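You operate a simulated robot arm through the tools that you are given. There is no shell and no other tool. Be economical: measure what you need, move in short steps, check, and stop when the job is done.

You are at the controls of a simulated robot arm. One attempt, no reset.

JOB
Clamp the card's block in the blue machine's vise, against the red stop.

The check looks at the end state, three seconds after you hand in, the way a careful person would. Anything else that was tipped, shoved, dropped, spilled or broken makes it a failure.

ROBOT AND FRAMES
A 7-joint arm with a two-finger parallel gripper on a trunk, on a base that drives. Base frame: it is fixed to the floor where the robot stands at the start and does not move with it; the origin is under the middle of the robot, x ahead of it, y to its left, z up. Lengths are in mm, angles in degrees, forces in N, time in s.
With the tool pointing down near the work surface it reaches from about 340 to 760 mm from the robot's upright axis, wherever it stands. Its first joint turns from -115.0 to 115.0 degrees. Payload 3.91 kg.
The tool frame sits at the grasp point between the pads (the TCP): z along the fingers, y along the line on which they close. The tips reach 30 mm beyond it. Largest opening 110 mm; finger width 20, thickness 10; the body of the gripper, 48 by 112 mm, starts 55 mm behind the TCP.
Orientation is told as [roll, pitch, yaw] about the base's x, y, z axes, in that order, counted from this pose: with the fingers straight down and closing along the base's y, the tool's x points along the base's -x, its y along +y and its z along -z.

CONTROLS
- The arm moves only by the tool apply_moves. Its argument "series" is a list of rows, each an object of numbers (a shift or turn left out is 0, a gripper value left out holds the last): "tx", "ty", "tz": the shift along the tool's x, y, z in cm; "rx", "ry", "rz": the turn, a rotation vector about the tool's x, y, z in degrees. In form: [{"tx": .., "ty": .., "tz": .., "rx": .., "ry": .., "rz": ..}, ...]. A call has 1 to 8 rows; each row shifts and turns the commanded pose from where the row before left it, along the tool's axes as they then stand. "grip" is the closure, from 0 (fully open) to 1 (shut), set as the call begins (left out, the last holds). Each row takes 0.2 s and may step no farther than 50 mm and 8.6 degrees from the row before; otherwise, or with a gripper value out of range, the whole call is refused. A pose out of reach is approached as far as the arm can. The call stops where the force on the tool passes 70 N (or 10 N more than at its start, if that is more) or the arm is blocked; 0.2 s more then pass. Each finger travels about 108 mm/s and halts on what it meets, pressing with about 30 N; the grip force reading is that of the motor and also rises with nothing between the fingers. The clock runs only during rows and for 0.2 s after the last one: add rows that do not move to give the fingers time. It gives the time, the measured TCP pose, the force on the tool (base axes), the opening and the grip force at its end, in the units of the frame above (readings bear some noise), with the torque about the TCP (base axes, N m) and any sound that the robot's microphone picked up.
- Cameras (640 x 400 px; columns grow to the right, rows downward): "scene" is now at [-54.7, 70, 1567.9]; the picture's right is [-1.00, -0.07, 0.00], its down [-0.05, 0.68, -0.73] and it looks along [0.05, -0.73, -0.68] (base axes); focal length 280 px, centre (320, 200). "wrist" rides on the gripper at [72, 17, -103] in the tool frame; the picture's right is [-0.23, 0.97, 0.00], its down [-0.76, -0.18, -0.62] and it looks along [-0.61, -0.14, 0.78] (tool axes); focal length 222 px, centre (320, 200).
- snapshot(camera): a new picture of that camera. The clock stands still meanwhile.
- lift_body(by): slides the trunk up (or, below 0, down) by that many mm; the arm and the scene camera ride with it, the base frame stays. It gives what a move gives, with no picture.
- base_move(legs): drives the robot by 1 to 6 legs, each [ahead, turn to the left] in mm and degrees, along the robot's own axes; the way and the turn of a leg run together, so that a leg with both is an arc; at most 1500 mm and 180 degrees a leg. The arm and the cameras ride along, it lands a little off, and it stops where it bumps. It gives what a move gives.
- pan_tilt(pan, tilt): turns the head with the scene camera to pan (to the left, within 155 degrees either way) and tilt (down, from -29 to 69), counted from straight ahead of the robot. It gives what a move gives.
- measure_at(camera, pixels): for up to 12 pixels [column, row] of the newest picture of that camera ("zoom" is the newest enlarged one), the place [x, y, z] in the base frame of the surface seen there, good to about 3 mm. The clock stands still meanwhile.
- enlarge(camera, box): a new picture of the part [left, top, right, bottom] of that camera's present view, enlarged. The clock stands still meanwhile.
- close_job(): hands the job in; it is judged then, once.

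Keep the steps short. Do not move on a guess: measure, check each grasp and each placing, and mend mistakes. In all there are 80 turns and 60 pictures (those below and enlarged ones count). Leave the gripper open and the arm clear of the work at the hand-in unless told otherwise, and finish with a single line.

The tools are called by a JSON object that holds its "method" and its "body". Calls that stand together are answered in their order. apply_moves: Moves the arm, as the interface text tells. Its arguments: {"type":"object","properties":{"series":{"type":"array","items":{"type":"object","properties":{"tx":{"type":"number"},"ty":{"type":"number"},"tz":{"type":"number"},"rx":{"type":"number"},"ry":{"type":"number"},"rz":{"type":"number"}}}},"grip":{"type":"number"}},"required":["series"]} The other tools are called the same way: lift_body (by) slides the trunk up or down; base_move (legs) drives the base; pan_tilt (pan, tilt) turns the head that bears the scene camera; snapshot (camera) takes a picture; measure_at (camera, pixels) gives the place of the surface under pixels of a picture; enlarge (camera, box) takes an enlarged picture of a part of a camera's view; close_job () hands the job in.

At the start:

```text
time_s: 0.0
position: [-70.6, -392.0, 1207.6]
tcp_rot: [-0.1, 0.0, 0.1]
force: [0.5, 0.4, 0.2]
torque: [0.0, 0.0, 0.04]
gripper_width: 109.9
grip_force: 0.1
trunk travel left (down, up): [-675.0, 315.0]
robot x, y, heading: [1.0, 0.2, -0.2]
head pan, tilt: [-85.8, 43.1]
```

scene: 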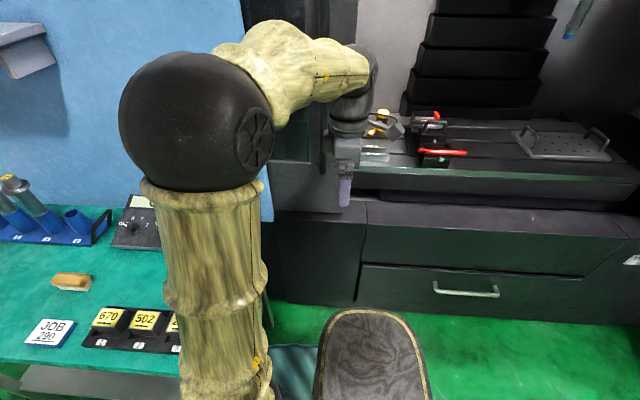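
wrist: 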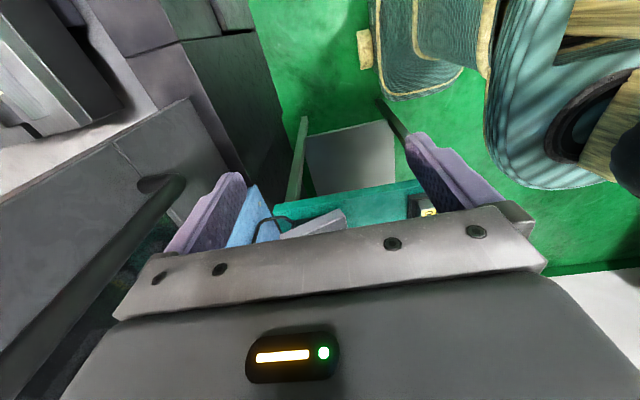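

I see a job card at about (50,332) and numbered blocks at (105,318) and (145,320). I'll enlarge the card area and the machine.

{"method": "enlarge", "body": {"camera": "scene", "box": [0, 170, 200, 370]}}

{"method": "enlarge", "body": {"camera": "scene", "box": [320, 80, 640, 280]}}

```text
2.00 times, centred on (100, 270) of scene
```

zoom: 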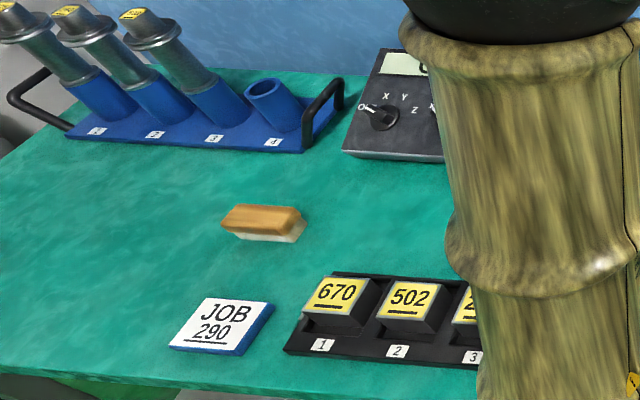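

```text
2.00 times, centred on (480, 180) of scene
```

zoom: 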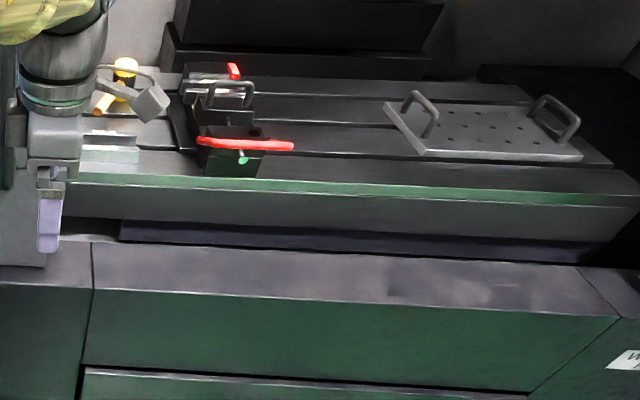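

The card reads JOB 290. The machine ahead has green trim, so the blue one may be elsewhere. I'll look around.

{"method": "pan_tilt", "body": {"pan": -30, "tilt": 35}}

{"method": "snapshot", "body": {"camera": "scene"}}

{"method": "pan_tilt", "body": {"pan": 60, "tilt": 30}}

{"method": "snapshot", "body": {"camera": "scene"}}

{"method": "pan_tilt", "body": {"pan": 150, "tilt": 30}}

{"method": "snapshot", "body": {"camera": "scene"}}

{"method": "pan_tilt", "body": {"pan": -145, "tilt": 30}}

{"method": "snapshot", "body": {"camera": "scene"}}

```text
time_s: 1.2
position: [-70.6, -392.0, 1206.6]
tcp_rot: [0.0, 0.0, 0.0]
force: [0.7, -0.2, -0.4]
torque: [0.0, 0.02, -0.01]
gripper_width: 110.0
grip_force: 0.1
trunk travel left (down, up): [-675.0, 315.0]
robot x, y, heading: [-2.0, -3.1, -0.2]
head pan, tilt: [-30.0, 35.0]
```

```text
55 pictures are left
```

scene: 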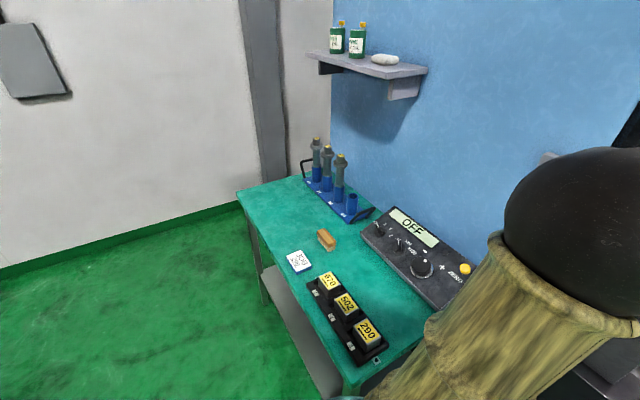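

```text
time_s: 2.9
position: [-70.9, -392.3, 1206.4]
tcp_rot: [0.0, -0.1, 0.1]
force: [-0.4, 0.0, -0.6]
torque: [0.04, 0.0, 0.01]
gripper_width: 109.8
grip_force: 0.1
trunk travel left (down, up): [-675.0, 315.0]
robot x, y, heading: [-0.7, 2.9, 0.2]
head pan, tilt: [60.0, 30.0]
```

```text
54 pictures are left
```

scene: 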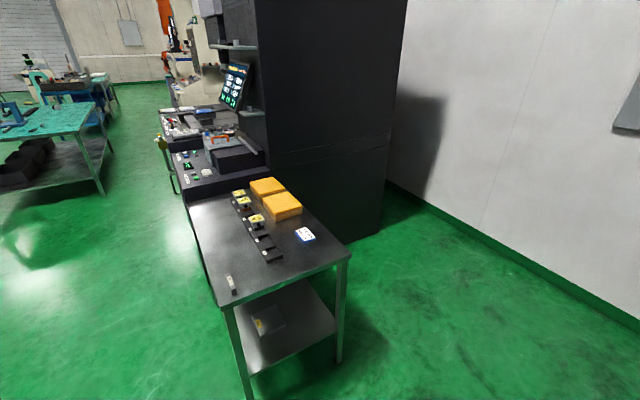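

```text
time_s: 4.5
position: [-70.9, -391.5, 1207.0]
tcp_rot: [0.0, 0.0, 0.0]
force: [-0.7, 0.0, -0.2]
torque: [0.01, -0.01, -0.03]
gripper_width: 110.0
grip_force: 0.1
trunk travel left (down, up): [-675.0, 315.0]
robot x, y, heading: [5.9, 3.4, 0.1]
head pan, tilt: [150.0, 30.0]
```

```text
53 pictures are left
```

scene: 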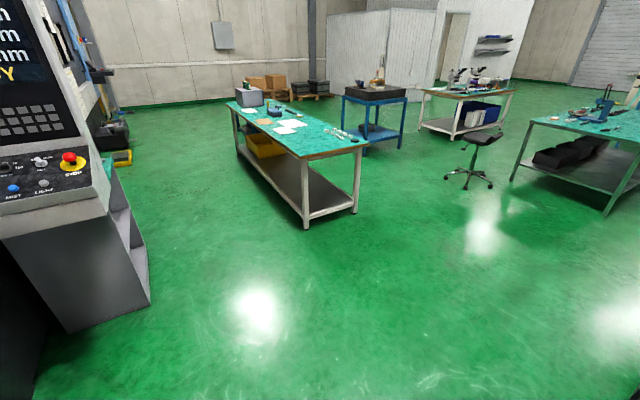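

```text
time_s: 8.6
position: [-70.6, -393.0, 1207.3]
tcp_rot: [0.0, 0.0, 0.0]
force: [-0.5, 0.3, -0.3]
torque: [-0.05, -0.02, 0.01]
gripper_width: 109.7
grip_force: 0.1
trunk travel left (down, up): [-675.0, 315.0]
robot x, y, heading: [-0.5, 0.2, 0.1]
head pan, tilt: [-145.0, 30.0]
```

```text
52 pictures are left
```

scene: 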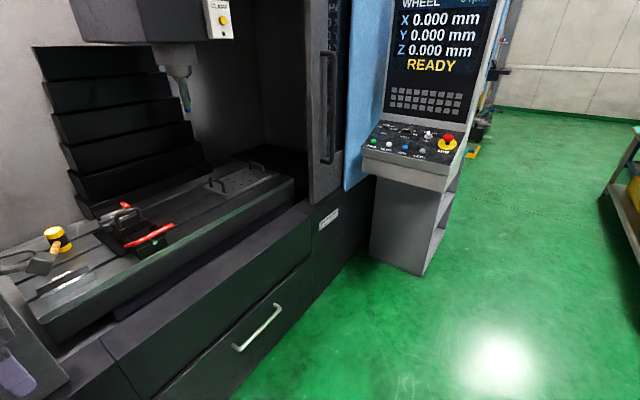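

The near machine has blue panels. There is also a second, dark machine with its own card and blocks, so I'll check that one before deciding.

{"method": "pan_tilt", "body": {"pan": 75, "tilt": 15}}

{"method": "snapshot", "body": {"camera": "scene"}}

{"method": "enlarge", "body": {"camera": "scene", "box": [240, 160, 480, 310]}}

{"method": "pan_tilt", "body": {"pan": -100, "tilt": 5}}

{"method": "snapshot", "body": {"camera": "scene"}}

```text
time_s: 11.7
position: [-71.4, -392.0, 1207.0]
tcp_rot: [0.0, -0.1, 0.0]
force: [0.2, -0.1, -0.1]
torque: [0.01, 0.01, 0.03]
gripper_width: 110.2
grip_force: 0.1
trunk travel left (down, up): [-675.0, 315.0]
robot x, y, heading: [1.9, 0.6, 0.2]
head pan, tilt: [75.0, 15.0]
```

```text
51 pictures are left
```

scene: 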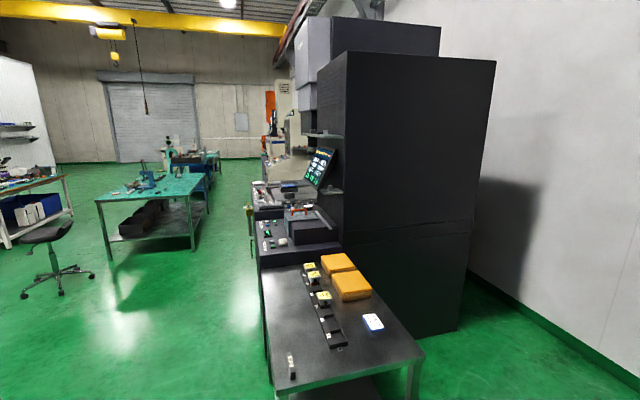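

```text
2.67 times, centred on (360, 235) of scene
```

zoom: 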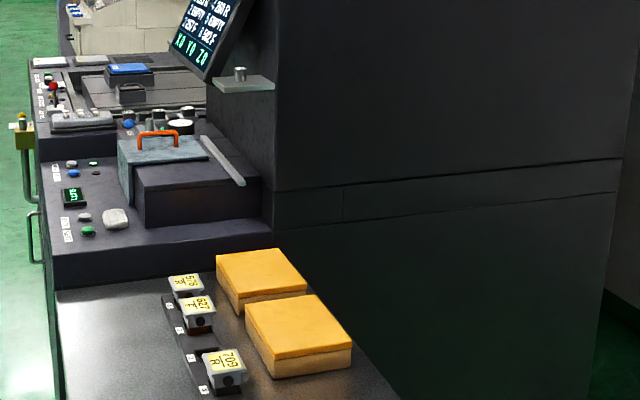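

```text
time_s: 14.4
position: [-70.9, -390.6, 1207.1]
tcp_rot: [-0.1, 0.0, 0.1]
force: [0.0, -0.2, -0.1]
torque: [-0.01, 0.01, 0.0]
gripper_width: 109.9
grip_force: 0.2
trunk travel left (down, up): [-675.0, 315.0]
robot x, y, heading: [1.5, -0.3, -0.0]
head pan, tilt: [-100.0, 5.0]
```

```text
49 pictures are left
```

scene: 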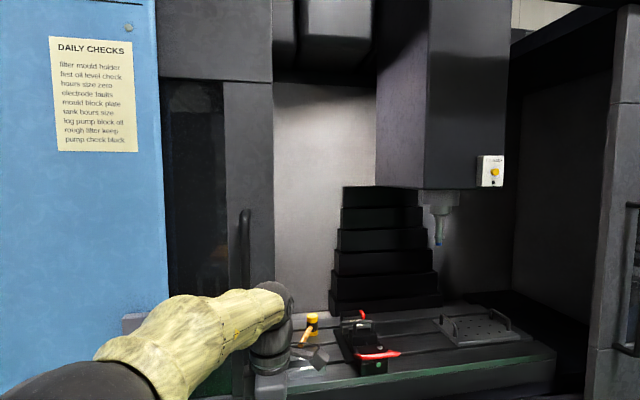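

The blue machine is the near one, and its card says 290. Next I'll look closely at the vise and at the block tray.

{"method": "pan_tilt", "body": {"pan": -100, "tilt": 38}}

{"method": "enlarge", "body": {"camera": "scene", "box": [240, 90, 400, 190]}}

{"method": "snapshot", "body": {"camera": "scene"}}

```text
time_s: 15.4
position: [-71.9, -390.6, 1207.3]
tcp_rot: [-0.1, 0.1, 0.1]
force: [0.2, -0.8, 0.7]
torque: [0.03, 0.01, -0.01]
gripper_width: 109.9
grip_force: 0.2
trunk travel left (down, up): [-675.0, 315.0]
robot x, y, heading: [4.5, 3.0, -0.0]
head pan, tilt: [-100.0, 38.0]
```

```text
4.00 times, centred on (320, 140) of scene
```

zoom: 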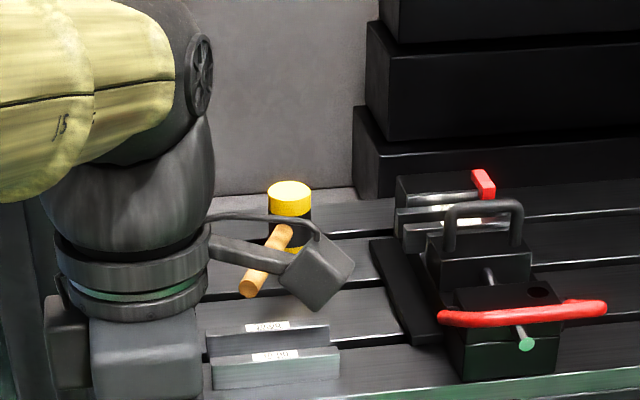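

```text
47 pictures are left
```

scene: 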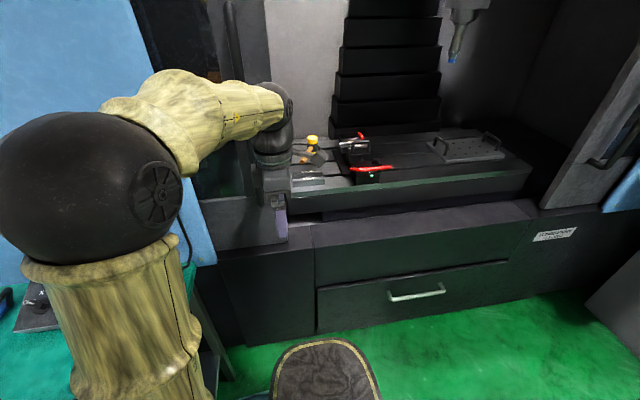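

The vise has a red stop at the back, a jaw with a grey arch handle, and a red lever at the front. I'll measure its parts in the zoom.

{"method": "measure_at", "body": {"camera": "zoom", "pixels": [[483, 185], [435, 185], [440, 213], [455, 222], [482, 208], [490, 258], [500, 295], [455, 318], [600, 308], [525, 344], [540, 290], [480, 365]]}}

{"method": "measure_at", "body": {"camera": "zoom", "pixels": [[290, 195], [250, 285], [320, 280], [270, 340], [290, 370], [400, 290], [340, 320], [370, 320], [600, 370], [600, 240], [485, 275], [405, 188]]}}

```text
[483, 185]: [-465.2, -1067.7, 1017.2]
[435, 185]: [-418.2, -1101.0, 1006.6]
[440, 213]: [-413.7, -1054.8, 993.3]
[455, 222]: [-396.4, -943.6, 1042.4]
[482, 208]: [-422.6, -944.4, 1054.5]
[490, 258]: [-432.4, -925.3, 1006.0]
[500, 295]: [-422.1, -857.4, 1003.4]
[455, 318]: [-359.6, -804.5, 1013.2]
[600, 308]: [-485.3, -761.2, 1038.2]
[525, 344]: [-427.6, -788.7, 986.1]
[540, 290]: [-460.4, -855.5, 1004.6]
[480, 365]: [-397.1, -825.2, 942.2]
```

```text
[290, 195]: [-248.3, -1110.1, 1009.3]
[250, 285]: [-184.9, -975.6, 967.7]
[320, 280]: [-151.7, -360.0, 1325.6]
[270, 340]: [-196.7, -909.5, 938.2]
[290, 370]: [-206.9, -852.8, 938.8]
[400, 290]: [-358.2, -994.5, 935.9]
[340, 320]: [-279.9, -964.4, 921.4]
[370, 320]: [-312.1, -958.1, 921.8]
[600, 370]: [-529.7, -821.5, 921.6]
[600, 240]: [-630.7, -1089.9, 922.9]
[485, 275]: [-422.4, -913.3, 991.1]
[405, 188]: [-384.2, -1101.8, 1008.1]
```

Next I'll measure the block and the tray.

{"method": "pan_tilt", "body": {"pan": -45, "tilt": 45}}

{"method": "enlarge", "body": {"camera": "scene", "box": [100, 100, 420, 300]}}

```text
time_s: 16.6
position: [-72.0, -391.3, 1206.0]
tcp_rot: [0.0, 0.0, 0.0]
force: [-0.3, 0.6, 0.6]
torque: [-0.03, -0.04, 0.03]
gripper_width: 109.7
grip_force: 0.0
trunk travel left (down, up): [-675.0, 315.0]
robot x, y, heading: [1.3, -3.0, 0.3]
head pan, tilt: [-45.0, 45.0]
```

```text
2.00 times, centred on (260, 200) of scene
```

zoom: 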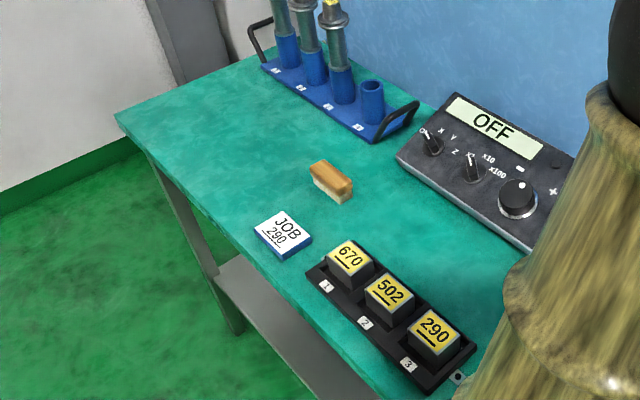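

{"method": "measure_at", "body": {"camera": "zoom", "pixels": [[433, 333], [415, 313], [412, 346], [454, 344], [456, 320], [428, 362], [390, 295], [350, 258], [345, 322], [340, 375], [400, 400], [520, 195]]}}

{"method": "enlarge", "body": {"camera": "scene", "box": [240, 230, 360, 305]}}

```text
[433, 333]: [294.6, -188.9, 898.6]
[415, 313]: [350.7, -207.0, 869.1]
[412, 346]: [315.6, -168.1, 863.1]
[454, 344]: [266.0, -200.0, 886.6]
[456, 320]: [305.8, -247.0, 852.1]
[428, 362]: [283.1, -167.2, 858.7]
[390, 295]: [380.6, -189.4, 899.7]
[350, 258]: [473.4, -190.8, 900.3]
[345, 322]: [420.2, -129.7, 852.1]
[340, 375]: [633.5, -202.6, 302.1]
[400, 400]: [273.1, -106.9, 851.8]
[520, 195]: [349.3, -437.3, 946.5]
```

```text
5.33 times, centred on (300, 268) of scene
```

zoom: 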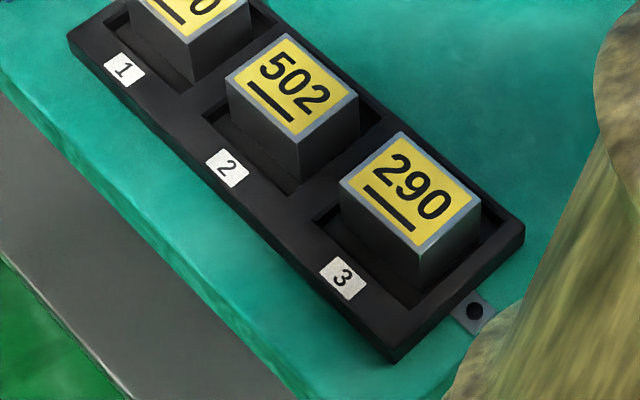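

{"method": "measure_at", "body": {"camera": "zoom", "pixels": [[400, 137], [346, 182], [476, 206], [424, 250], [410, 190], [400, 240], [380, 275], [330, 220], [460, 250], [300, 200], [370, 330], [510, 240]]}}

```text
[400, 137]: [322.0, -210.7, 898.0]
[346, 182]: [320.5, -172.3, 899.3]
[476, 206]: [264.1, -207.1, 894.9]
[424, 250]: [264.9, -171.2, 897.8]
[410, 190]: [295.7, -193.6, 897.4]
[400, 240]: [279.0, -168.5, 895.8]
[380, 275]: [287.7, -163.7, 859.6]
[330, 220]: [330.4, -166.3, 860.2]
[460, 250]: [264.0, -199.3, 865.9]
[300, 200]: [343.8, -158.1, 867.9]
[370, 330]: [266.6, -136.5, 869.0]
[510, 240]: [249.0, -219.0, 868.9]
```

The block is 60 mm along x and 40 mm along y, and its top is at z≈898. Before choosing the grasp I want a finer look at the vise.

{"method": "pan_tilt", "body": {"pan": -108, "tilt": 30}}

{"method": "snapshot", "body": {"camera": "scene"}}

{"method": "enlarge", "body": {"camera": "scene", "box": [270, 150, 350, 200]}}

```text
time_s: 17.9
position: [-70.8, -391.1, 1207.3]
tcp_rot: [0.0, 0.1, 0.0]
force: [0.1, -0.3, -1.2]
torque: [0.01, -0.01, -0.01]
gripper_width: 109.9
grip_force: 0.1
trunk travel left (down, up): [-675.0, 315.0]
robot x, y, heading: [-1.2, -3.0, -0.0]
head pan, tilt: [-108.0, 30.0]
```

```text
44 pictures are left
```

scene: 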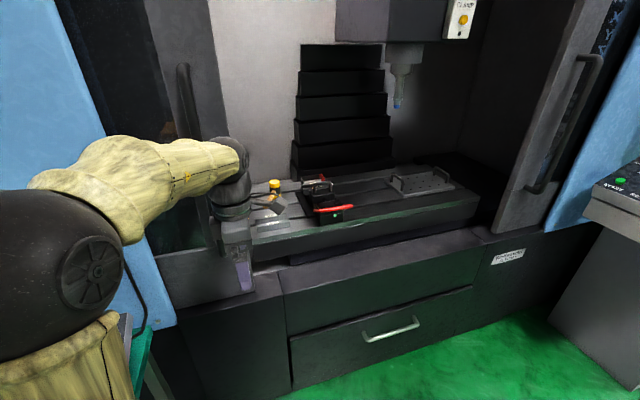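

```text
8.00 times, centred on (310, 175) of scene
```

zoom: 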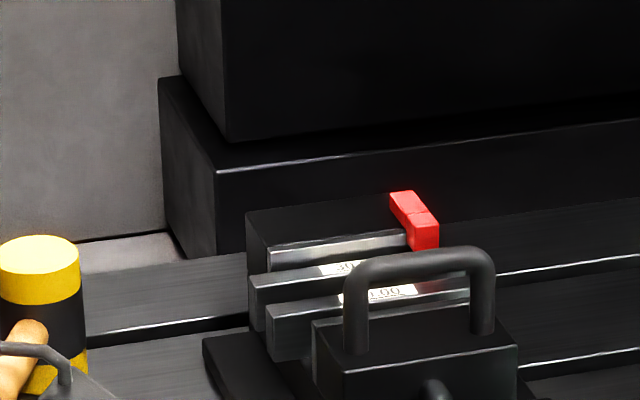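

{"method": "measure_at", "body": {"camera": "zoom", "pixels": [[410, 198], [425, 215], [425, 240], [350, 215], [300, 240], [330, 247], [300, 278], [345, 268], [385, 292], [300, 308], [410, 330], [360, 250]]}}

{"method": "measure_at", "body": {"camera": "scene", "pixels": [[230, 340], [290, 290], [380, 265], [480, 240], [350, 235], [390, 310], [640, 205], [510, 230], [230, 315], [180, 290], [350, 390], [600, 260]]}}

```text
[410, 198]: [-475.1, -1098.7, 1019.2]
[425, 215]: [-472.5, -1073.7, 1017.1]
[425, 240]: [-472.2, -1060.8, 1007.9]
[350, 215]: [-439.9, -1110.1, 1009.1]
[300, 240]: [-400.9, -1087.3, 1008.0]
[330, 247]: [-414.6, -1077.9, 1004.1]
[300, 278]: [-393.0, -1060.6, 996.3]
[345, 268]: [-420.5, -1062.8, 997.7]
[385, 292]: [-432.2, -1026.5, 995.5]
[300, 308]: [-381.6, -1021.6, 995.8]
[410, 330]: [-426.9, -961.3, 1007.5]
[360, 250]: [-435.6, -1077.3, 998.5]
```

```text
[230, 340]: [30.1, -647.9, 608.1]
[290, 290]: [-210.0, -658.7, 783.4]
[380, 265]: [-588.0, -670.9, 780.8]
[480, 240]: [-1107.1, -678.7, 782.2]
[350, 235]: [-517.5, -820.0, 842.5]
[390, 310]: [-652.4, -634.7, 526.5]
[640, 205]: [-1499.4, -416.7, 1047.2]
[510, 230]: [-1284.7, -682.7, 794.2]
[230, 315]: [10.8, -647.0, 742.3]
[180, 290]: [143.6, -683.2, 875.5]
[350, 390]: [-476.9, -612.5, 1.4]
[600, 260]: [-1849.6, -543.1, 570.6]
```

The block will sit on the parallels (z≈996) between the jaws (top z≈1008), with the stop at x≈-465. I'll look down at the robot's own base to learn how close it can drive.

{"method": "pan_tilt", "body": {"pan": -100, "tilt": 69}}

{"method": "snapshot", "body": {"camera": "scene"}}

{"method": "measure_at", "body": {"camera": "scene", "pixels": [[400, 300], [350, 200], [300, 250], [420, 220], [450, 300], [320, 150], [250, 300], [500, 350], [380, 360], [200, 200], [150, 150], [450, 380]]}}

```text
time_s: 19.0
position: [-71.4, -392.0, 1207.5]
tcp_rot: [0.1, 0.0, 0.0]
force: [0.5, 0.0, -1.0]
torque: [0.01, -0.02, -0.02]
gripper_width: 109.7
grip_force: 0.0
trunk travel left (down, up): [-675.0, 315.0]
robot x, y, heading: [-1.5, -0.2, -0.1]
head pan, tilt: [-100.0, 68.8]
```

```text
42 pictures are left
```

scene: 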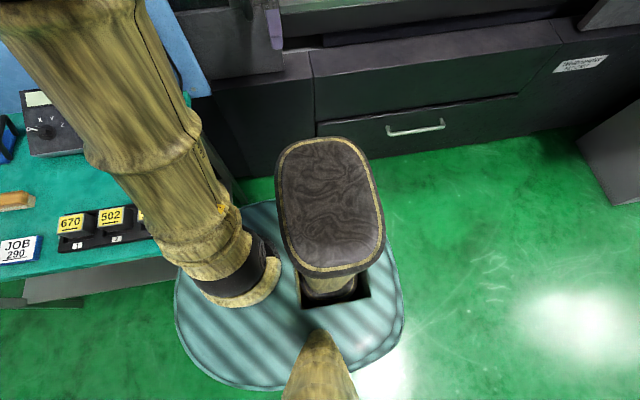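

```text
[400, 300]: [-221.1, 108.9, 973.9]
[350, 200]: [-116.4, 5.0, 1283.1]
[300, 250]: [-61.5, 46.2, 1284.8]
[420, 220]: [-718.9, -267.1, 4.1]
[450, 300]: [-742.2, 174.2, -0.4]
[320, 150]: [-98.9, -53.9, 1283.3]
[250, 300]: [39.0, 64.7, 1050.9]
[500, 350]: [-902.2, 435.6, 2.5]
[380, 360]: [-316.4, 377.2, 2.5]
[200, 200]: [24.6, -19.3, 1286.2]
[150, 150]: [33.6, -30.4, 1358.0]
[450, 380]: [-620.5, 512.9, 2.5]
```

{"method": "measure_at", "body": {"camera": "scene", "pixels": [[182, 300], [190, 340], [290, 383], [240, 375], [396, 270], [385, 340], [262, 210], [250, 225], [230, 360], [180, 310], [360, 290], [320, 270]]}}

```text
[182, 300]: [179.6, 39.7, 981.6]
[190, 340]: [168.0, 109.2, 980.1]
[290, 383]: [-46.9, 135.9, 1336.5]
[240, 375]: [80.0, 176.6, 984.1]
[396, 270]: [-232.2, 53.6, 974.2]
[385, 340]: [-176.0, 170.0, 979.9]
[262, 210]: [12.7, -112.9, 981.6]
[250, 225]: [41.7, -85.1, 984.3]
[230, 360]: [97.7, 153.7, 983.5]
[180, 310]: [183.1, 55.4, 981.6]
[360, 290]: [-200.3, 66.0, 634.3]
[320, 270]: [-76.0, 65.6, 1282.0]
```

The robot's platform spans about x -235..185 and y ±185, and the machine front is at y≈-648. The block is only 350 mm from the axis, close to the minimum reach, so I'll back up 100 mm.

{"method": "base_move", "body": {"legs": [[-100, 0]]}}

{"method": "apply_moves", "body": {"series": [{"tx": -3.53, "ty": -0.27}, {"tx": -3.53, "ty": -0.27}, {"tx": -3.53, "ty": -0.27}, {"tx": -3.5, "ty": 0.5}, {"tx": -3.5, "ty": 0.5}, {"tx": -3.5, "ty": 0.5}], "grip": 0}}

```text
time_s: 20.2
position: [-172.9, -392.1, 1207.8]
tcp_rot: [-0.1, -0.1, 0.0]
force: [0.3, 0.0, -0.8]
torque: [0.0, 0.0, -0.01]
gripper_width: 110.2
grip_force: 0.0
trunk travel left (down, up): [-675.0, 315.0]
robot x, y, heading: [-99.5, -2.7, 0.0]
head pan, tilt: [-100.0, 68.8]
```

```text
time_s: 21.6
position: [39.9, -384.4, 1206.4]
tcp_rot: [0.0, -0.1, -0.1]
force: [0.0, 0.5, -0.3]
torque: [0.01, 0.02, -0.02]
gripper_width: 109.9
grip_force: 0.2
trunk travel left (down, up): [-675.0, 315.0]
robot x, y, heading: [-100.8, -3.0, -0.1]
head pan, tilt: [-100.0, 68.8]
```

The arm tracks well. I'll continue the arc towards a point over block 290.

{"method": "apply_moves", "body": {"series": [{"tx": -3.2, "ty": 1.57}, {"tx": -3.2, "ty": 1.57}, {"tx": -3.2, "ty": 1.57}, {"tx": -2.8, "ty": 2.27}, {"tx": -2.8, "ty": 2.27}, {"tx": -2.8, "ty": 2.27}, {"tx": -3.6, "ty": 4.0, "tz": 0}, {"tx": -3.6, "ty": 3.4}]}}

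{"method": "pan_tilt", "body": {"pan": -35, "tilt": 45}}

{"method": "snapshot", "body": {"camera": "scene"}}

{"method": "snapshot", "body": {"camera": "wrist"}}

```text
refused: row 7 steps farther than a row can; nothing moved
```

```text
time_s: 23.0
position: [39.6, -385.1, 1208.0]
tcp_rot: [0.1, 0.0, -0.1]
force: [-0.7, -0.5, 0.2]
torque: [0.02, -0.03, -0.01]
gripper_width: 110.2
grip_force: 0.0
trunk travel left (down, up): [-675.0, 315.0]
robot x, y, heading: [-100.4, -0.7, -0.2]
head pan, tilt: [-35.0, 45.0]
```

```text
41 pictures are left
```

scene: 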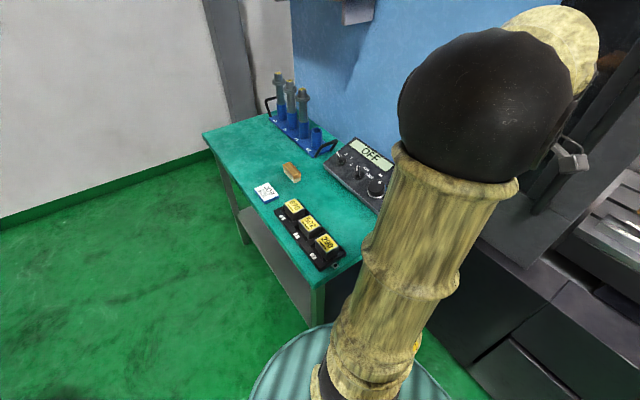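

```text
40 pictures are left
```

wrist: 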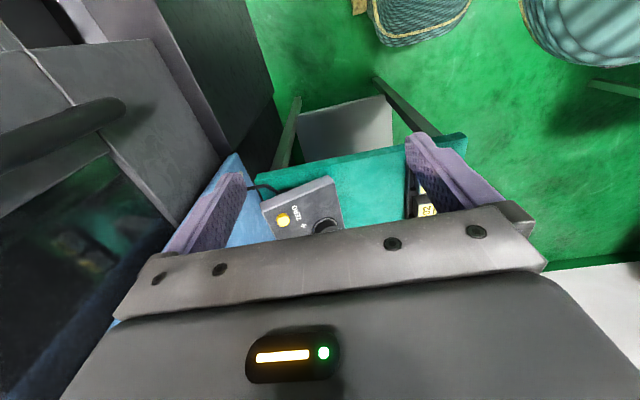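

Row 7 was over the 50 mm limit, so I'll send it again with smaller steps.

{"method": "apply_moves", "body": {"series": [{"tx": -3.2, "ty": 1.57}, {"tx": -3.2, "ty": 1.57}, {"tx": -3.2, "ty": 1.57}, {"tx": -2.8, "ty": 2.27}, {"tx": -2.8, "ty": 2.27}, {"tx": -2.8, "ty": 2.27}, {"tx": -3.3, "ty": 3.6}, {"tx": -3.3, "ty": 3.6}]}}

{"method": "snapshot", "body": {"camera": "wrist"}}

```text
time_s: 24.8
position: [286.4, -195.8, 1208.0]
tcp_rot: [-0.1, 0.1, -0.1]
force: [0.9, 0.3, 0.3]
torque: [0.0, -0.02, 0.02]
gripper_width: 110.0
grip_force: 0.1
trunk travel left (down, up): [-675.0, 315.0]
robot x, y, heading: [-97.0, -0.7, 0.2]
head pan, tilt: [-35.0, 45.0]
```

```text
39 pictures are left
```

wrist: 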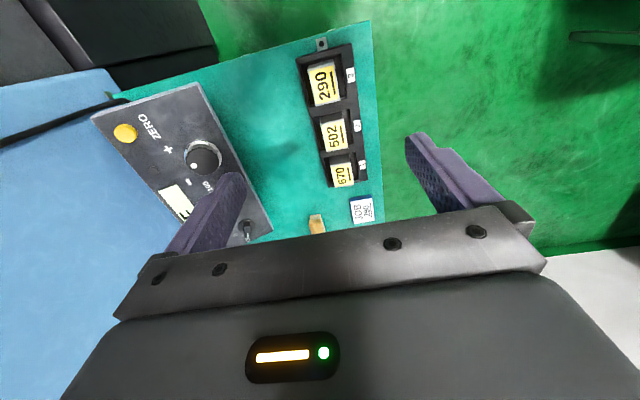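

The wrist camera shows 290 at (325,83). I'll measure its top corners from here.

{"method": "enlarge", "body": {"camera": "wrist", "box": [280, 35, 380, 125]}}

```text
4.44 times, centred on (330, 80) of wrist
```

zoom: 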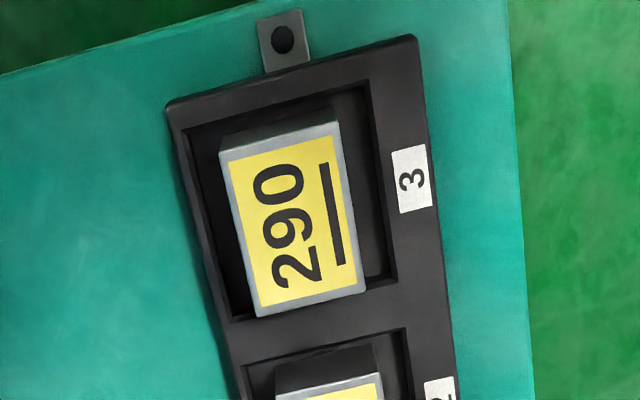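

{"method": "measure_at", "body": {"camera": "zoom", "pixels": [[222, 152], [335, 124], [260, 313], [362, 288], [290, 220], [205, 180], [362, 160], [380, 270], [180, 110], [410, 60], [200, 250], [430, 250]]}}

```text
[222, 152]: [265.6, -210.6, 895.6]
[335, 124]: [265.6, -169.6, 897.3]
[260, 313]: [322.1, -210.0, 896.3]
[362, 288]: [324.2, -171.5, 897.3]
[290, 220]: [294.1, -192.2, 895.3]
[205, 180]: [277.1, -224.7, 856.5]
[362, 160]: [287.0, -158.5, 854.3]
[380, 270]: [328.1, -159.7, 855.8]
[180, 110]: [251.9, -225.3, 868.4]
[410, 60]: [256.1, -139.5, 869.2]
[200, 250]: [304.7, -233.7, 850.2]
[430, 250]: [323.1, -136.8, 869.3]
```

The block centre is (294.4, -190.5), its top z≈896.5, the tray rim 869 and the pocket floor ≈855. I'll align, come down to z≈930 and check.

{"method": "apply_moves", "body": {"series": [{"tx": -0.8, "ty": 0.53}, {"tz": 4.5}, {"tz": 4.5}, {"tz": 4.5}, {"tz": 4.5}, {"tz": 4.5}, {"tz": 4.5}, {}]}}

{"method": "snapshot", "body": {"camera": "wrist"}}

```text
time_s: 26.6
position: [292.9, -193.1, 937.8]
tcp_rot: [0.0, 0.0, 0.0]
force: [0.2, 0.2, -0.1]
torque: [-0.01, 0.01, 0.02]
gripper_width: 110.0
grip_force: 0.0
trunk travel left (down, up): [-675.0, 315.0]
robot x, y, heading: [-104.1, -3.4, -0.0]
head pan, tilt: [-35.0, 45.0]
```

```text
37 pictures are left
```

wrist: 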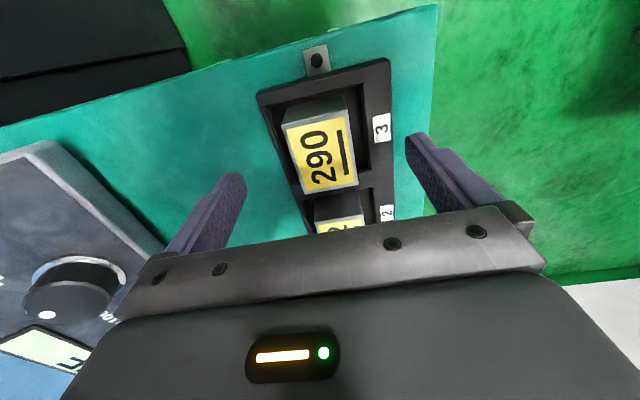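

All clear. I'll go down to TCP z≈905 (tips ≈875, above the rim at 869) with a small y correction, then close.

{"method": "apply_moves", "body": {"series": [{"tx": -0.1, "ty": 0.2, "tz": 1.65}, {"tz": 1.6}, {}]}}

{"method": "apply_moves", "body": {"series": [{}, {}, {}, {}], "grip": 1}}

{"method": "snapshot", "body": {"camera": "wrist"}}

```text
time_s: 27.4
position: [293.8, -192.0, 905.0]
tcp_rot: [-0.1, 0.0, -0.1]
force: [-0.1, 0.1, -0.3]
torque: [-0.01, 0.01, 0.0]
gripper_width: 110.2
grip_force: 0.0
trunk travel left (down, up): [-675.0, 315.0]
robot x, y, heading: [-101.3, 0.3, -0.1]
head pan, tilt: [-35.0, 45.0]
```

```text
time_s: 28.4
position: [294.7, -191.3, 905.2]
tcp_rot: [0.0, -0.1, -0.1]
force: [-0.4, 0.7, -0.5]
torque: [0.04, -0.06, 0.01]
gripper_width: 44.8
grip_force: 30.3
trunk travel left (down, up): [-675.0, 315.0]
robot x, y, heading: [-97.2, 0.9, -0.0]
head pan, tilt: [-35.0, 45.0]
```

```text
36 pictures are left
```

wrist: 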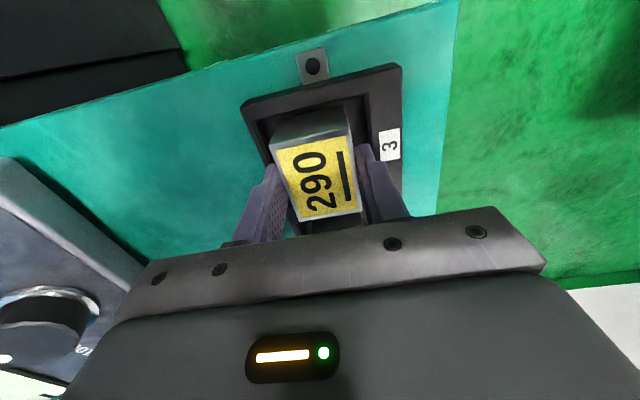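

The block is gripped: opening 44.8 mm at 30 N. I'll lift it straight up and check.

{"method": "apply_moves", "body": {"series": [{"tz": -1.5}, {"tz": -3}, {"tz": -4.5}, {"tz": -4.5}, {"tz": -4.5}, {"tz": -4.5}, {"tz": -4.5}, {"tz": -3.2}]}}

{"method": "snapshot", "body": {"camera": "wrist"}}

```text
time_s: 30.2
position: [295.2, -189.6, 1208.4]
tcp_rot: [0.1, 0.1, -0.1]
force: [0.2, -0.3, -2.1]
torque: [0.01, 0.0, -0.01]
gripper_width: 44.5
grip_force: 30.3
trunk travel left (down, up): [-675.0, 315.0]
robot x, y, heading: [-99.4, -0.1, -0.0]
head pan, tilt: [-35.0, 45.0]
```

```text
35 pictures are left
```

wrist: 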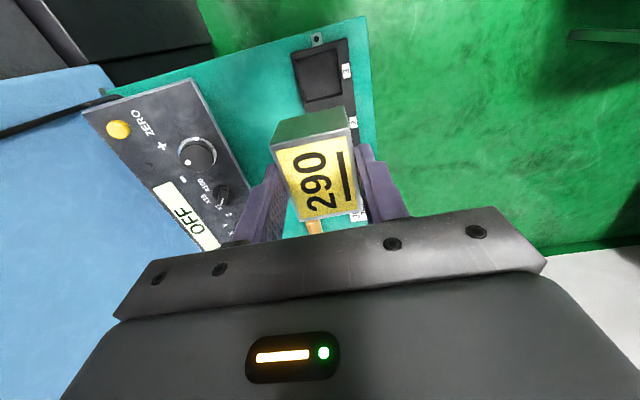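

The block is held and clear. I'll bring it to straight ahead of the robot and yaw it +90° relative to the robot, since I'll turn the robot right 90° to face the machine.

{"method": "measure_at", "body": {"camera": "wrist", "pixels": [[318, 75], [276, 150], [348, 138], [304, 218], [360, 211], [318, 180]]}}

{"method": "apply_moves", "body": {"series": [{"ty": 4.75}, {"ty": 4.75}, {"ty": 4.75}, {"ty": 4.75}, {"rz": -8.2}, {"rz": -8.2}, {"rz": -8.2}, {"rz": -8.2}]}}

{"method": "apply_moves", "body": {"series": [{"rz": -8.2}, {"rz": -8.2}, {"rz": -8.2}, {"rz": -8.2}, {"rz": -8.2}, {"rz": -8.2}, {"rz": -8}, {}]}}

```text
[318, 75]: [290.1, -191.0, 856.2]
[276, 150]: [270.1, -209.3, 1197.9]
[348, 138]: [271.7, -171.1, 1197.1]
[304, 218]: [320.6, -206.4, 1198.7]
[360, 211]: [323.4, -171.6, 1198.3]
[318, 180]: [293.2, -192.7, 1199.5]
```

```text
time_s: 32.0
position: [294.5, -0.5, 1206.6]
tcp_rot: [0.0, 0.0, 32.9]
force: [-0.6, 0.1, -4.2]
torque: [-0.01, 0.03, 0.05]
gripper_width: 44.2
grip_force: 29.9
trunk travel left (down, up): [-675.0, 315.0]
robot x, y, heading: [-100.9, -0.9, 0.1]
head pan, tilt: [-35.0, 45.0]
```

```text
time_s: 33.8
position: [296.0, -1.2, 1207.4]
tcp_rot: [0.0, -0.1, 90.1]
force: [-0.4, 0.4, -3.2]
torque: [-0.02, -0.02, 0.0]
gripper_width: 44.6
grip_force: 29.8
trunk travel left (down, up): [-675.0, 315.0]
robot x, y, heading: [-99.9, -1.2, 0.1]
head pan, tilt: [-35.0, 45.0]
```

Next I'll back up 325 mm to line up with the vise in x, turn right 90° to face the machine, and look.

{"method": "base_move", "body": {"legs": [[-325, 0], [0, -90]]}}

{"method": "pan_tilt", "body": {"pan": 20, "tilt": 30}}

{"method": "snapshot", "body": {"camera": "scene"}}

```text
time_s: 41.8
position: [-424.9, -394.2, 1206.2]
tcp_rot: [0.1, 0.0, -0.3]
force: [-0.5, -0.4, -3.7]
torque: [-0.01, 0.01, 0.01]
gripper_width: 44.6
grip_force: 29.9
trunk travel left (down, up): [-675.0, 315.0]
robot x, y, heading: [-420.2, 0.3, -90.3]
head pan, tilt: [-35.0, 45.0]
```

```text
time_s: 43.0
position: [-424.7, -394.6, 1207.9]
tcp_rot: [-0.1, -0.1, -0.4]
force: [-0.3, 0.8, -2.3]
torque: [-0.03, 0.02, -0.01]
gripper_width: 44.6
grip_force: 29.9
trunk travel left (down, up): [-675.0, 315.0]
robot x, y, heading: [-419.4, 0.1, -90.4]
head pan, tilt: [20.0, 30.0]
```

```text
34 pictures are left
```

scene: 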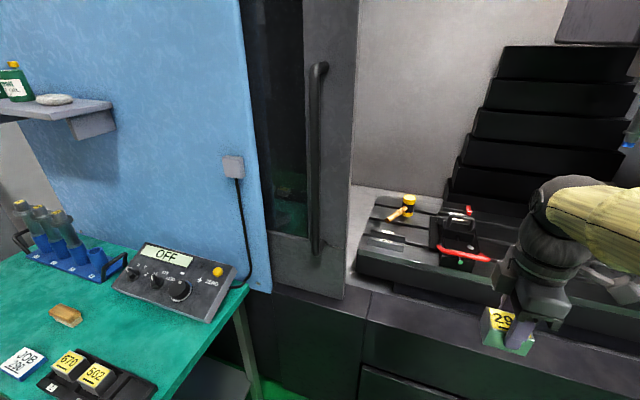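

{"method": "enlarge", "body": {"camera": "scene", "box": [410, 195, 510, 275]}}

{"method": "pan_tilt", "body": {"pan": -10, "tilt": 20}}

{"method": "snapshot", "body": {"camera": "scene"}}

```text
5.00 times, centred on (460, 235) of scene
```

zoom: 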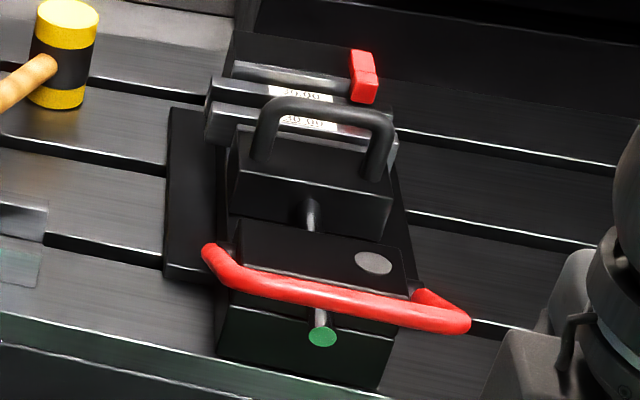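

```text
time_s: 44.0
position: [-424.6, -395.7, 1207.0]
tcp_rot: [0.1, 0.1, -0.1]
force: [-0.1, -0.5, -3.7]
torque: [0.0, -0.01, 0.02]
gripper_width: 44.7
grip_force: 29.9
trunk travel left (down, up): [-675.0, 315.0]
robot x, y, heading: [-422.6, 2.8, -90.2]
head pan, tilt: [-10.0, 20.0]
```

```text
32 pictures are left
```

scene: 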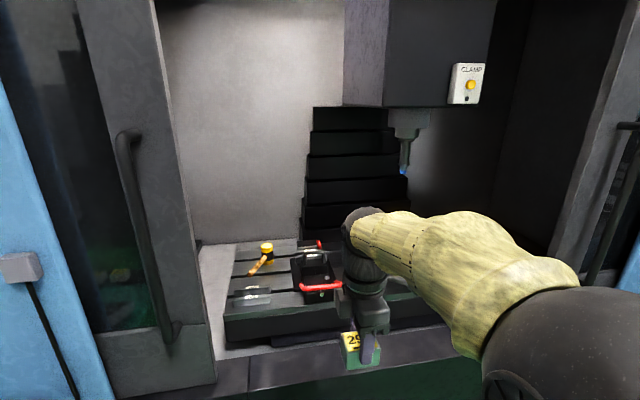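

The red handle is a U-shaped bail hinged on the sides of the vise body. I'll measure the spindle and the head, which could obstruct the arm.

{"method": "measure_at", "body": {"camera": "scene", "pixels": [[400, 165], [405, 120], [365, 100], [430, 105], [470, 85], [350, 170], [210, 380], [155, 330], [130, 140], [290, 310], [250, 370], [570, 200]]}}

{"method": "enlarge", "body": {"camera": "scene", "box": [280, 230, 350, 310]}}

```text
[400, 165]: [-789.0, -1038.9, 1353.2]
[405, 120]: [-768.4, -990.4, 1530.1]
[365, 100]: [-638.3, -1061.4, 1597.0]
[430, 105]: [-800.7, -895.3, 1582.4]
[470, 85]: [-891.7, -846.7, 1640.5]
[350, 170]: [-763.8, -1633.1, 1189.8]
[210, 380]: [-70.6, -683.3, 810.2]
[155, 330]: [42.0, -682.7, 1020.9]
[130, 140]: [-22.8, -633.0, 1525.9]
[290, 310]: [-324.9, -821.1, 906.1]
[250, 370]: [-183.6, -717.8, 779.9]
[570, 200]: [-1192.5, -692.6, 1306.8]
```

```text
5.00 times, centred on (315, 270) of scene
```

zoom: 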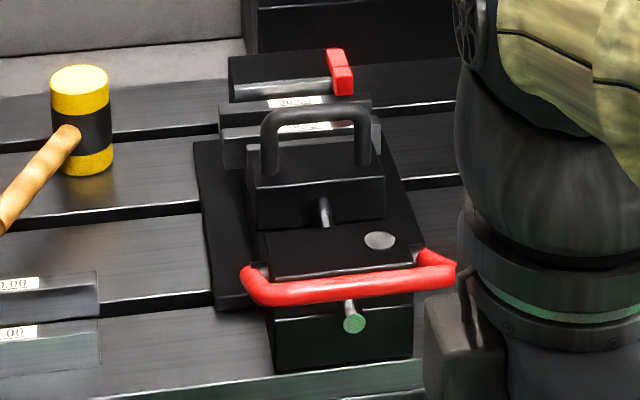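

{"method": "measure_at", "body": {"camera": "zoom", "pixels": [[243, 275], [262, 302], [350, 288], [445, 270], [425, 252], [352, 325], [340, 350], [380, 240], [300, 255], [324, 210], [315, 160], [270, 115]]}}

{"method": "measure_at", "body": {"camera": "zoom", "pixels": [[315, 110], [300, 125], [290, 103], [350, 105], [375, 135], [280, 88], [340, 80], [335, 55], [240, 65], [235, 110], [225, 130], [380, 185]]}}

```text
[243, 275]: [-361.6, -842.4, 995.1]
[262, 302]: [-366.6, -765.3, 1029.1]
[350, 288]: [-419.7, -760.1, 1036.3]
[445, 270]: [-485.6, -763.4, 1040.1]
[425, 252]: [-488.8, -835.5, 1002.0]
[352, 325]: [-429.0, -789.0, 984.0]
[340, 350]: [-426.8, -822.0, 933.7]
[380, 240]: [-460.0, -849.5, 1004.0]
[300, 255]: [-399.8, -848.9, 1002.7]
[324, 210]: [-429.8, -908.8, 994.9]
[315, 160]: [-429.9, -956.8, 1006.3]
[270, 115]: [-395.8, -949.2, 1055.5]
```

```text
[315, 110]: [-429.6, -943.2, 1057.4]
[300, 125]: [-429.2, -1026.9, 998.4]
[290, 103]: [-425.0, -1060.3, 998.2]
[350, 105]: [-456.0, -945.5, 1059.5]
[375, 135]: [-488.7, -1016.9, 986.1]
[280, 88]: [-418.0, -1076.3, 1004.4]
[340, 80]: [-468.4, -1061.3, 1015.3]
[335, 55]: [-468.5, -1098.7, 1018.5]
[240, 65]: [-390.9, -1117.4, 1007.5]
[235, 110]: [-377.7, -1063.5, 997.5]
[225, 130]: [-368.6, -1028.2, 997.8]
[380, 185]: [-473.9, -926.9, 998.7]
```

The bail pivots at y≈-845, z≈990, and its cross-bar is at y≈-762, z≈1036. The parallels' tops are at z≈998 and the stop is at x≈-468. I'll drive ahead 340 mm (platform front then at y≈-525, machine at -648) and look again.

{"method": "measure_at", "body": {"camera": "zoom", "pixels": [[320, 145], [300, 152], [340, 140], [255, 180], [350, 170], [378, 160], [365, 130], [372, 180], [250, 150], [240, 150]]}}

{"method": "base_move", "body": {"legs": [[340, 0]]}}

{"method": "pan_tilt", "body": {"pan": 5, "tilt": 40}}

{"method": "snapshot", "body": {"camera": "scene"}}

{"method": "snapshot", "body": {"camera": "wrist"}}

```text
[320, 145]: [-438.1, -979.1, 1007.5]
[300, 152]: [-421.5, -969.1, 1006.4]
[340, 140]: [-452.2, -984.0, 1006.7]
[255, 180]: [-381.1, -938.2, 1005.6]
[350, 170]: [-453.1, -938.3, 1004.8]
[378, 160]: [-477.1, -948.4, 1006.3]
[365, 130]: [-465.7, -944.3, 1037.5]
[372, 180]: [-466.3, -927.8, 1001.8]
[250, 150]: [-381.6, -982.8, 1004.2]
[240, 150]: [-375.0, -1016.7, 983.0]
```

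```text
time_s: 46.5
position: [-426.0, -735.0, 1206.4]
tcp_rot: [0.1, 0.0, -0.4]
force: [-0.2, -0.5, -3.7]
torque: [0.03, 0.05, 0.0]
gripper_width: 44.7
grip_force: 29.9
trunk travel left (down, up): [-675.0, 315.0]
robot x, y, heading: [-421.0, -338.0, -90.1]
head pan, tilt: [-10.0, 20.0]
```

```text
time_s: 47.3
position: [-425.4, -734.5, 1207.1]
tcp_rot: [-0.1, 0.0, -0.3]
force: [0.1, 0.2, -2.6]
torque: [0.0, 0.03, 0.0]
gripper_width: 44.5
grip_force: 29.8
trunk travel left (down, up): [-675.0, 315.0]
robot x, y, heading: [-421.6, -342.4, -90.3]
head pan, tilt: [5.0, 40.0]
```

```text
30 pictures are left
```

scene: 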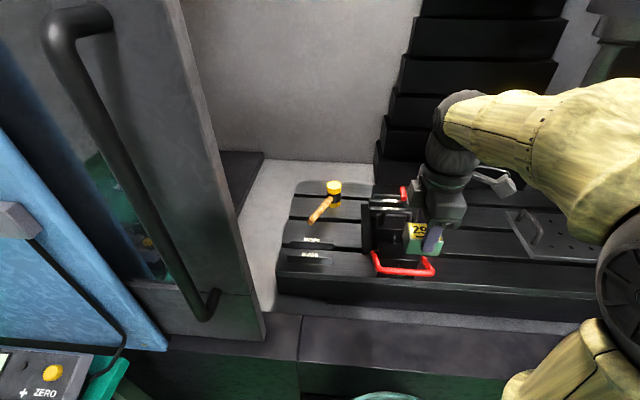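

```text
29 pictures are left
```

wrist: 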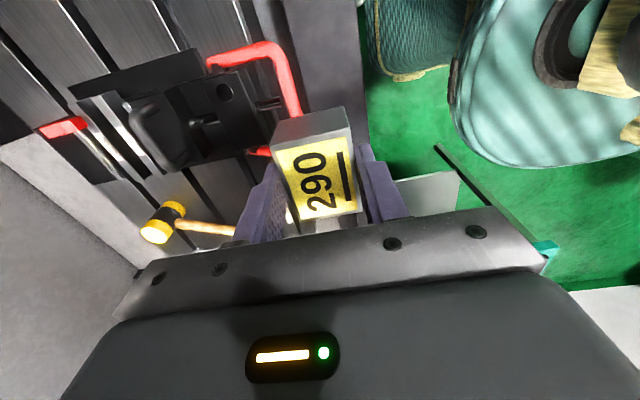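

The wrist view shows the vise well, so I'll enlarge it.

{"method": "enlarge", "body": {"camera": "wrist", "box": [20, 20, 310, 200]}}

```text
2.21 times, centred on (165, 110) of wrist
```

zoom: 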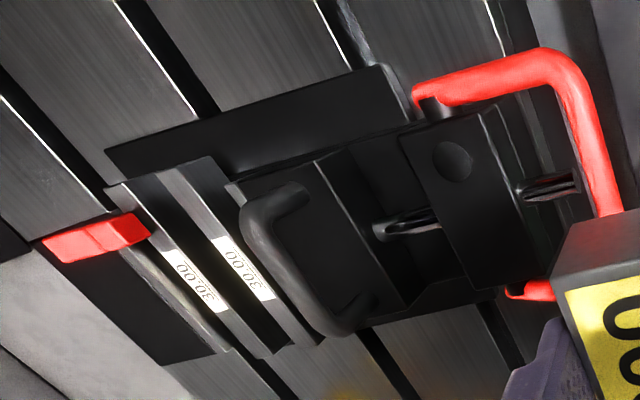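

{"method": "measure_at", "body": {"camera": "zoom", "pixels": [[148, 232], [150, 245], [125, 215], [135, 205], [190, 290], [215, 340], [165, 180], [195, 235], [240, 260], [205, 165], [280, 330], [300, 330]]}}

{"method": "measure_at", "body": {"camera": "zoom", "pixels": [[232, 190], [265, 265], [60, 255], [90, 250], [143, 240], [270, 220], [300, 200], [350, 300], [450, 160], [545, 60], [610, 200], [550, 190]]}}

```text
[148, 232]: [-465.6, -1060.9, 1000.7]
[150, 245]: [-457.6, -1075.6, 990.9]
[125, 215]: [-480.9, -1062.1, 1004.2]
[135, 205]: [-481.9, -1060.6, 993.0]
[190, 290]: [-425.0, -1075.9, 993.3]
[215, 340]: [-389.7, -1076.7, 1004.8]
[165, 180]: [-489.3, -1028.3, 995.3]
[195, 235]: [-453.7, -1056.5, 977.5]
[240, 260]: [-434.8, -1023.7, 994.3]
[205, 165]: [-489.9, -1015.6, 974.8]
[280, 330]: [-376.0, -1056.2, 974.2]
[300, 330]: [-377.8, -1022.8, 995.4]
```

```text
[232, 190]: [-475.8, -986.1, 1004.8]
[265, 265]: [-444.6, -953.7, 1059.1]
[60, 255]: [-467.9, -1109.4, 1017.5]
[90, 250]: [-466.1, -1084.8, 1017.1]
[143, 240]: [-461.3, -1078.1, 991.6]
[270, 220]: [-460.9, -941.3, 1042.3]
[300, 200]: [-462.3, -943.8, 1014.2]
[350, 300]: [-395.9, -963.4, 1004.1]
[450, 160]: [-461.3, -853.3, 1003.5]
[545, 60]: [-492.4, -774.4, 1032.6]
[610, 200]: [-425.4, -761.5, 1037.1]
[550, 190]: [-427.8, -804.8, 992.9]
```

Fixed jaw face is y≈-1076, stop face x≈-464, moving jaw face y≈-986, and the parallels are near y≈-1062 and -1023. I'll carry the block over the vise at z≈1207 and look from there.

{"method": "apply_moves", "body": {"series": [{"ty": -4.4}, {"ty": -4.4}, {"ty": -4.4}, {"ty": -4.4}, {"ty": -4.4}, {"ty": -4.4}, {"ty": -4.4}, {}]}}

{"method": "snapshot", "body": {"camera": "wrist"}}

{"method": "enlarge", "body": {"camera": "wrist", "box": [190, 20, 410, 160]}}

```text
time_s: 49.1
position: [-422.9, -1028.8, 1198.4]
tcp_rot: [0.3, 0.0, -0.3]
force: [0.0, -0.5, -3.8]
torque: [0.0, 0.06, 0.0]
gripper_width: 44.3
grip_force: 30.0
out of reach, approached as far as the arm can: row 7
trunk travel left (down, up): [-675.0, 315.0]
robot x, y, heading: [-422.9, -342.9, -90.2]
head pan, tilt: [5.0, 40.0]
```

```text
27 pictures are left
```

wrist: 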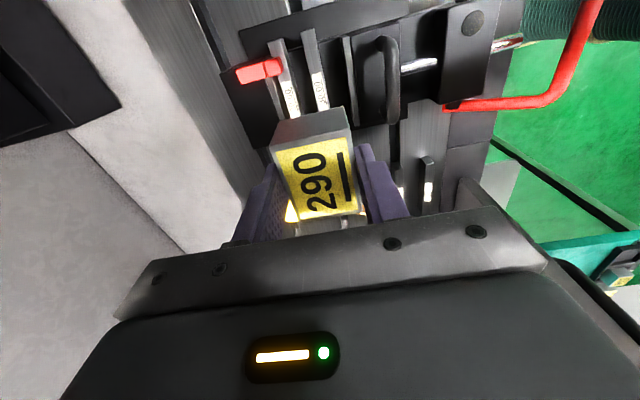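

```text
2.86 times, centred on (300, 90) of wrist
```

zoom: 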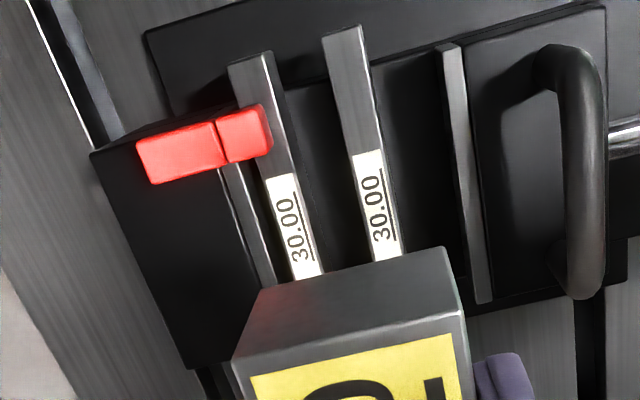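

The arm ran out of reach at 686 mm, so I'll measure the parallels here and then drive 50 mm closer.

{"method": "measure_at", "body": {"camera": "zoom", "pixels": [[282, 172], [262, 180], [293, 172], [353, 150], [381, 150], [367, 130], [445, 130], [462, 130], [274, 150], [245, 190], [235, 185], [270, 130]]}}

{"method": "base_move", "body": {"legs": [[50, 0]]}}

```text
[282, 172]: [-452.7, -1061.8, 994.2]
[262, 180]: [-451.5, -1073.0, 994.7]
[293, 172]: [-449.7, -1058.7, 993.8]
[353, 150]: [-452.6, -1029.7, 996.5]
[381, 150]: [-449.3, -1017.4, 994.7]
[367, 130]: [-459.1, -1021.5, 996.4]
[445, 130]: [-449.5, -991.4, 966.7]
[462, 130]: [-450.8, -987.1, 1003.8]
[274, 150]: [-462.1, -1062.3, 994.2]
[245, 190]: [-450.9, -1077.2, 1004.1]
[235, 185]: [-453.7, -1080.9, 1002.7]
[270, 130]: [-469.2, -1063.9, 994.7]
```

```text
time_s: 50.1
position: [-423.8, -1077.0, 1198.1]
tcp_rot: [0.0, 0.1, -0.2]
force: [-0.1, 0.4, -3.8]
torque: [0.02, -0.01, 0.0]
gripper_width: 44.6
grip_force: 29.6
trunk travel left (down, up): [-675.0, 315.0]
robot x, y, heading: [-421.7, -389.7, -90.0]
head pan, tilt: [5.0, 40.0]
```

I'll position over the seat at (-430, -1046.5), where both parallels support the block, and go down to z≈1065 to check.

{"method": "apply_moves", "body": {"series": [{"tx": 0.6, "ty": 3.05}, {"tz": 3}, {"tz": 3.5}, {"tz": 3.5}, {"tz": 3.0}, {}]}}

{"method": "snapshot", "body": {"camera": "wrist"}}

```text
time_s: 51.5
position: [-431.0, -1045.7, 1069.3]
tcp_rot: [0.1, 0.0, -0.2]
force: [-0.4, -0.4, -3.0]
torque: [0.02, -0.03, 0.03]
gripper_width: 44.5
grip_force: 30.4
trunk travel left (down, up): [-675.0, 315.0]
robot x, y, heading: [-422.6, -386.4, -90.2]
head pan, tilt: [5.0, 40.0]
```

```text
25 pictures are left
```

wrist: 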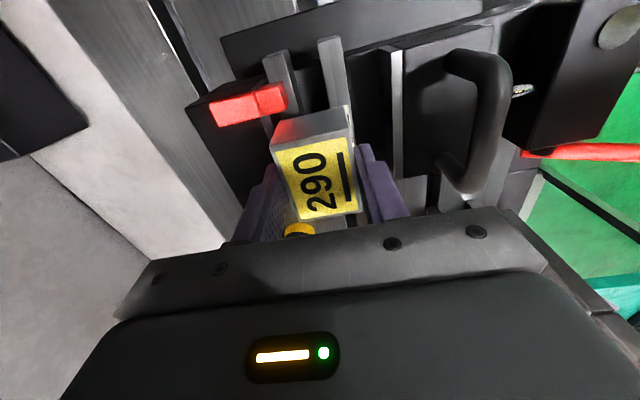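

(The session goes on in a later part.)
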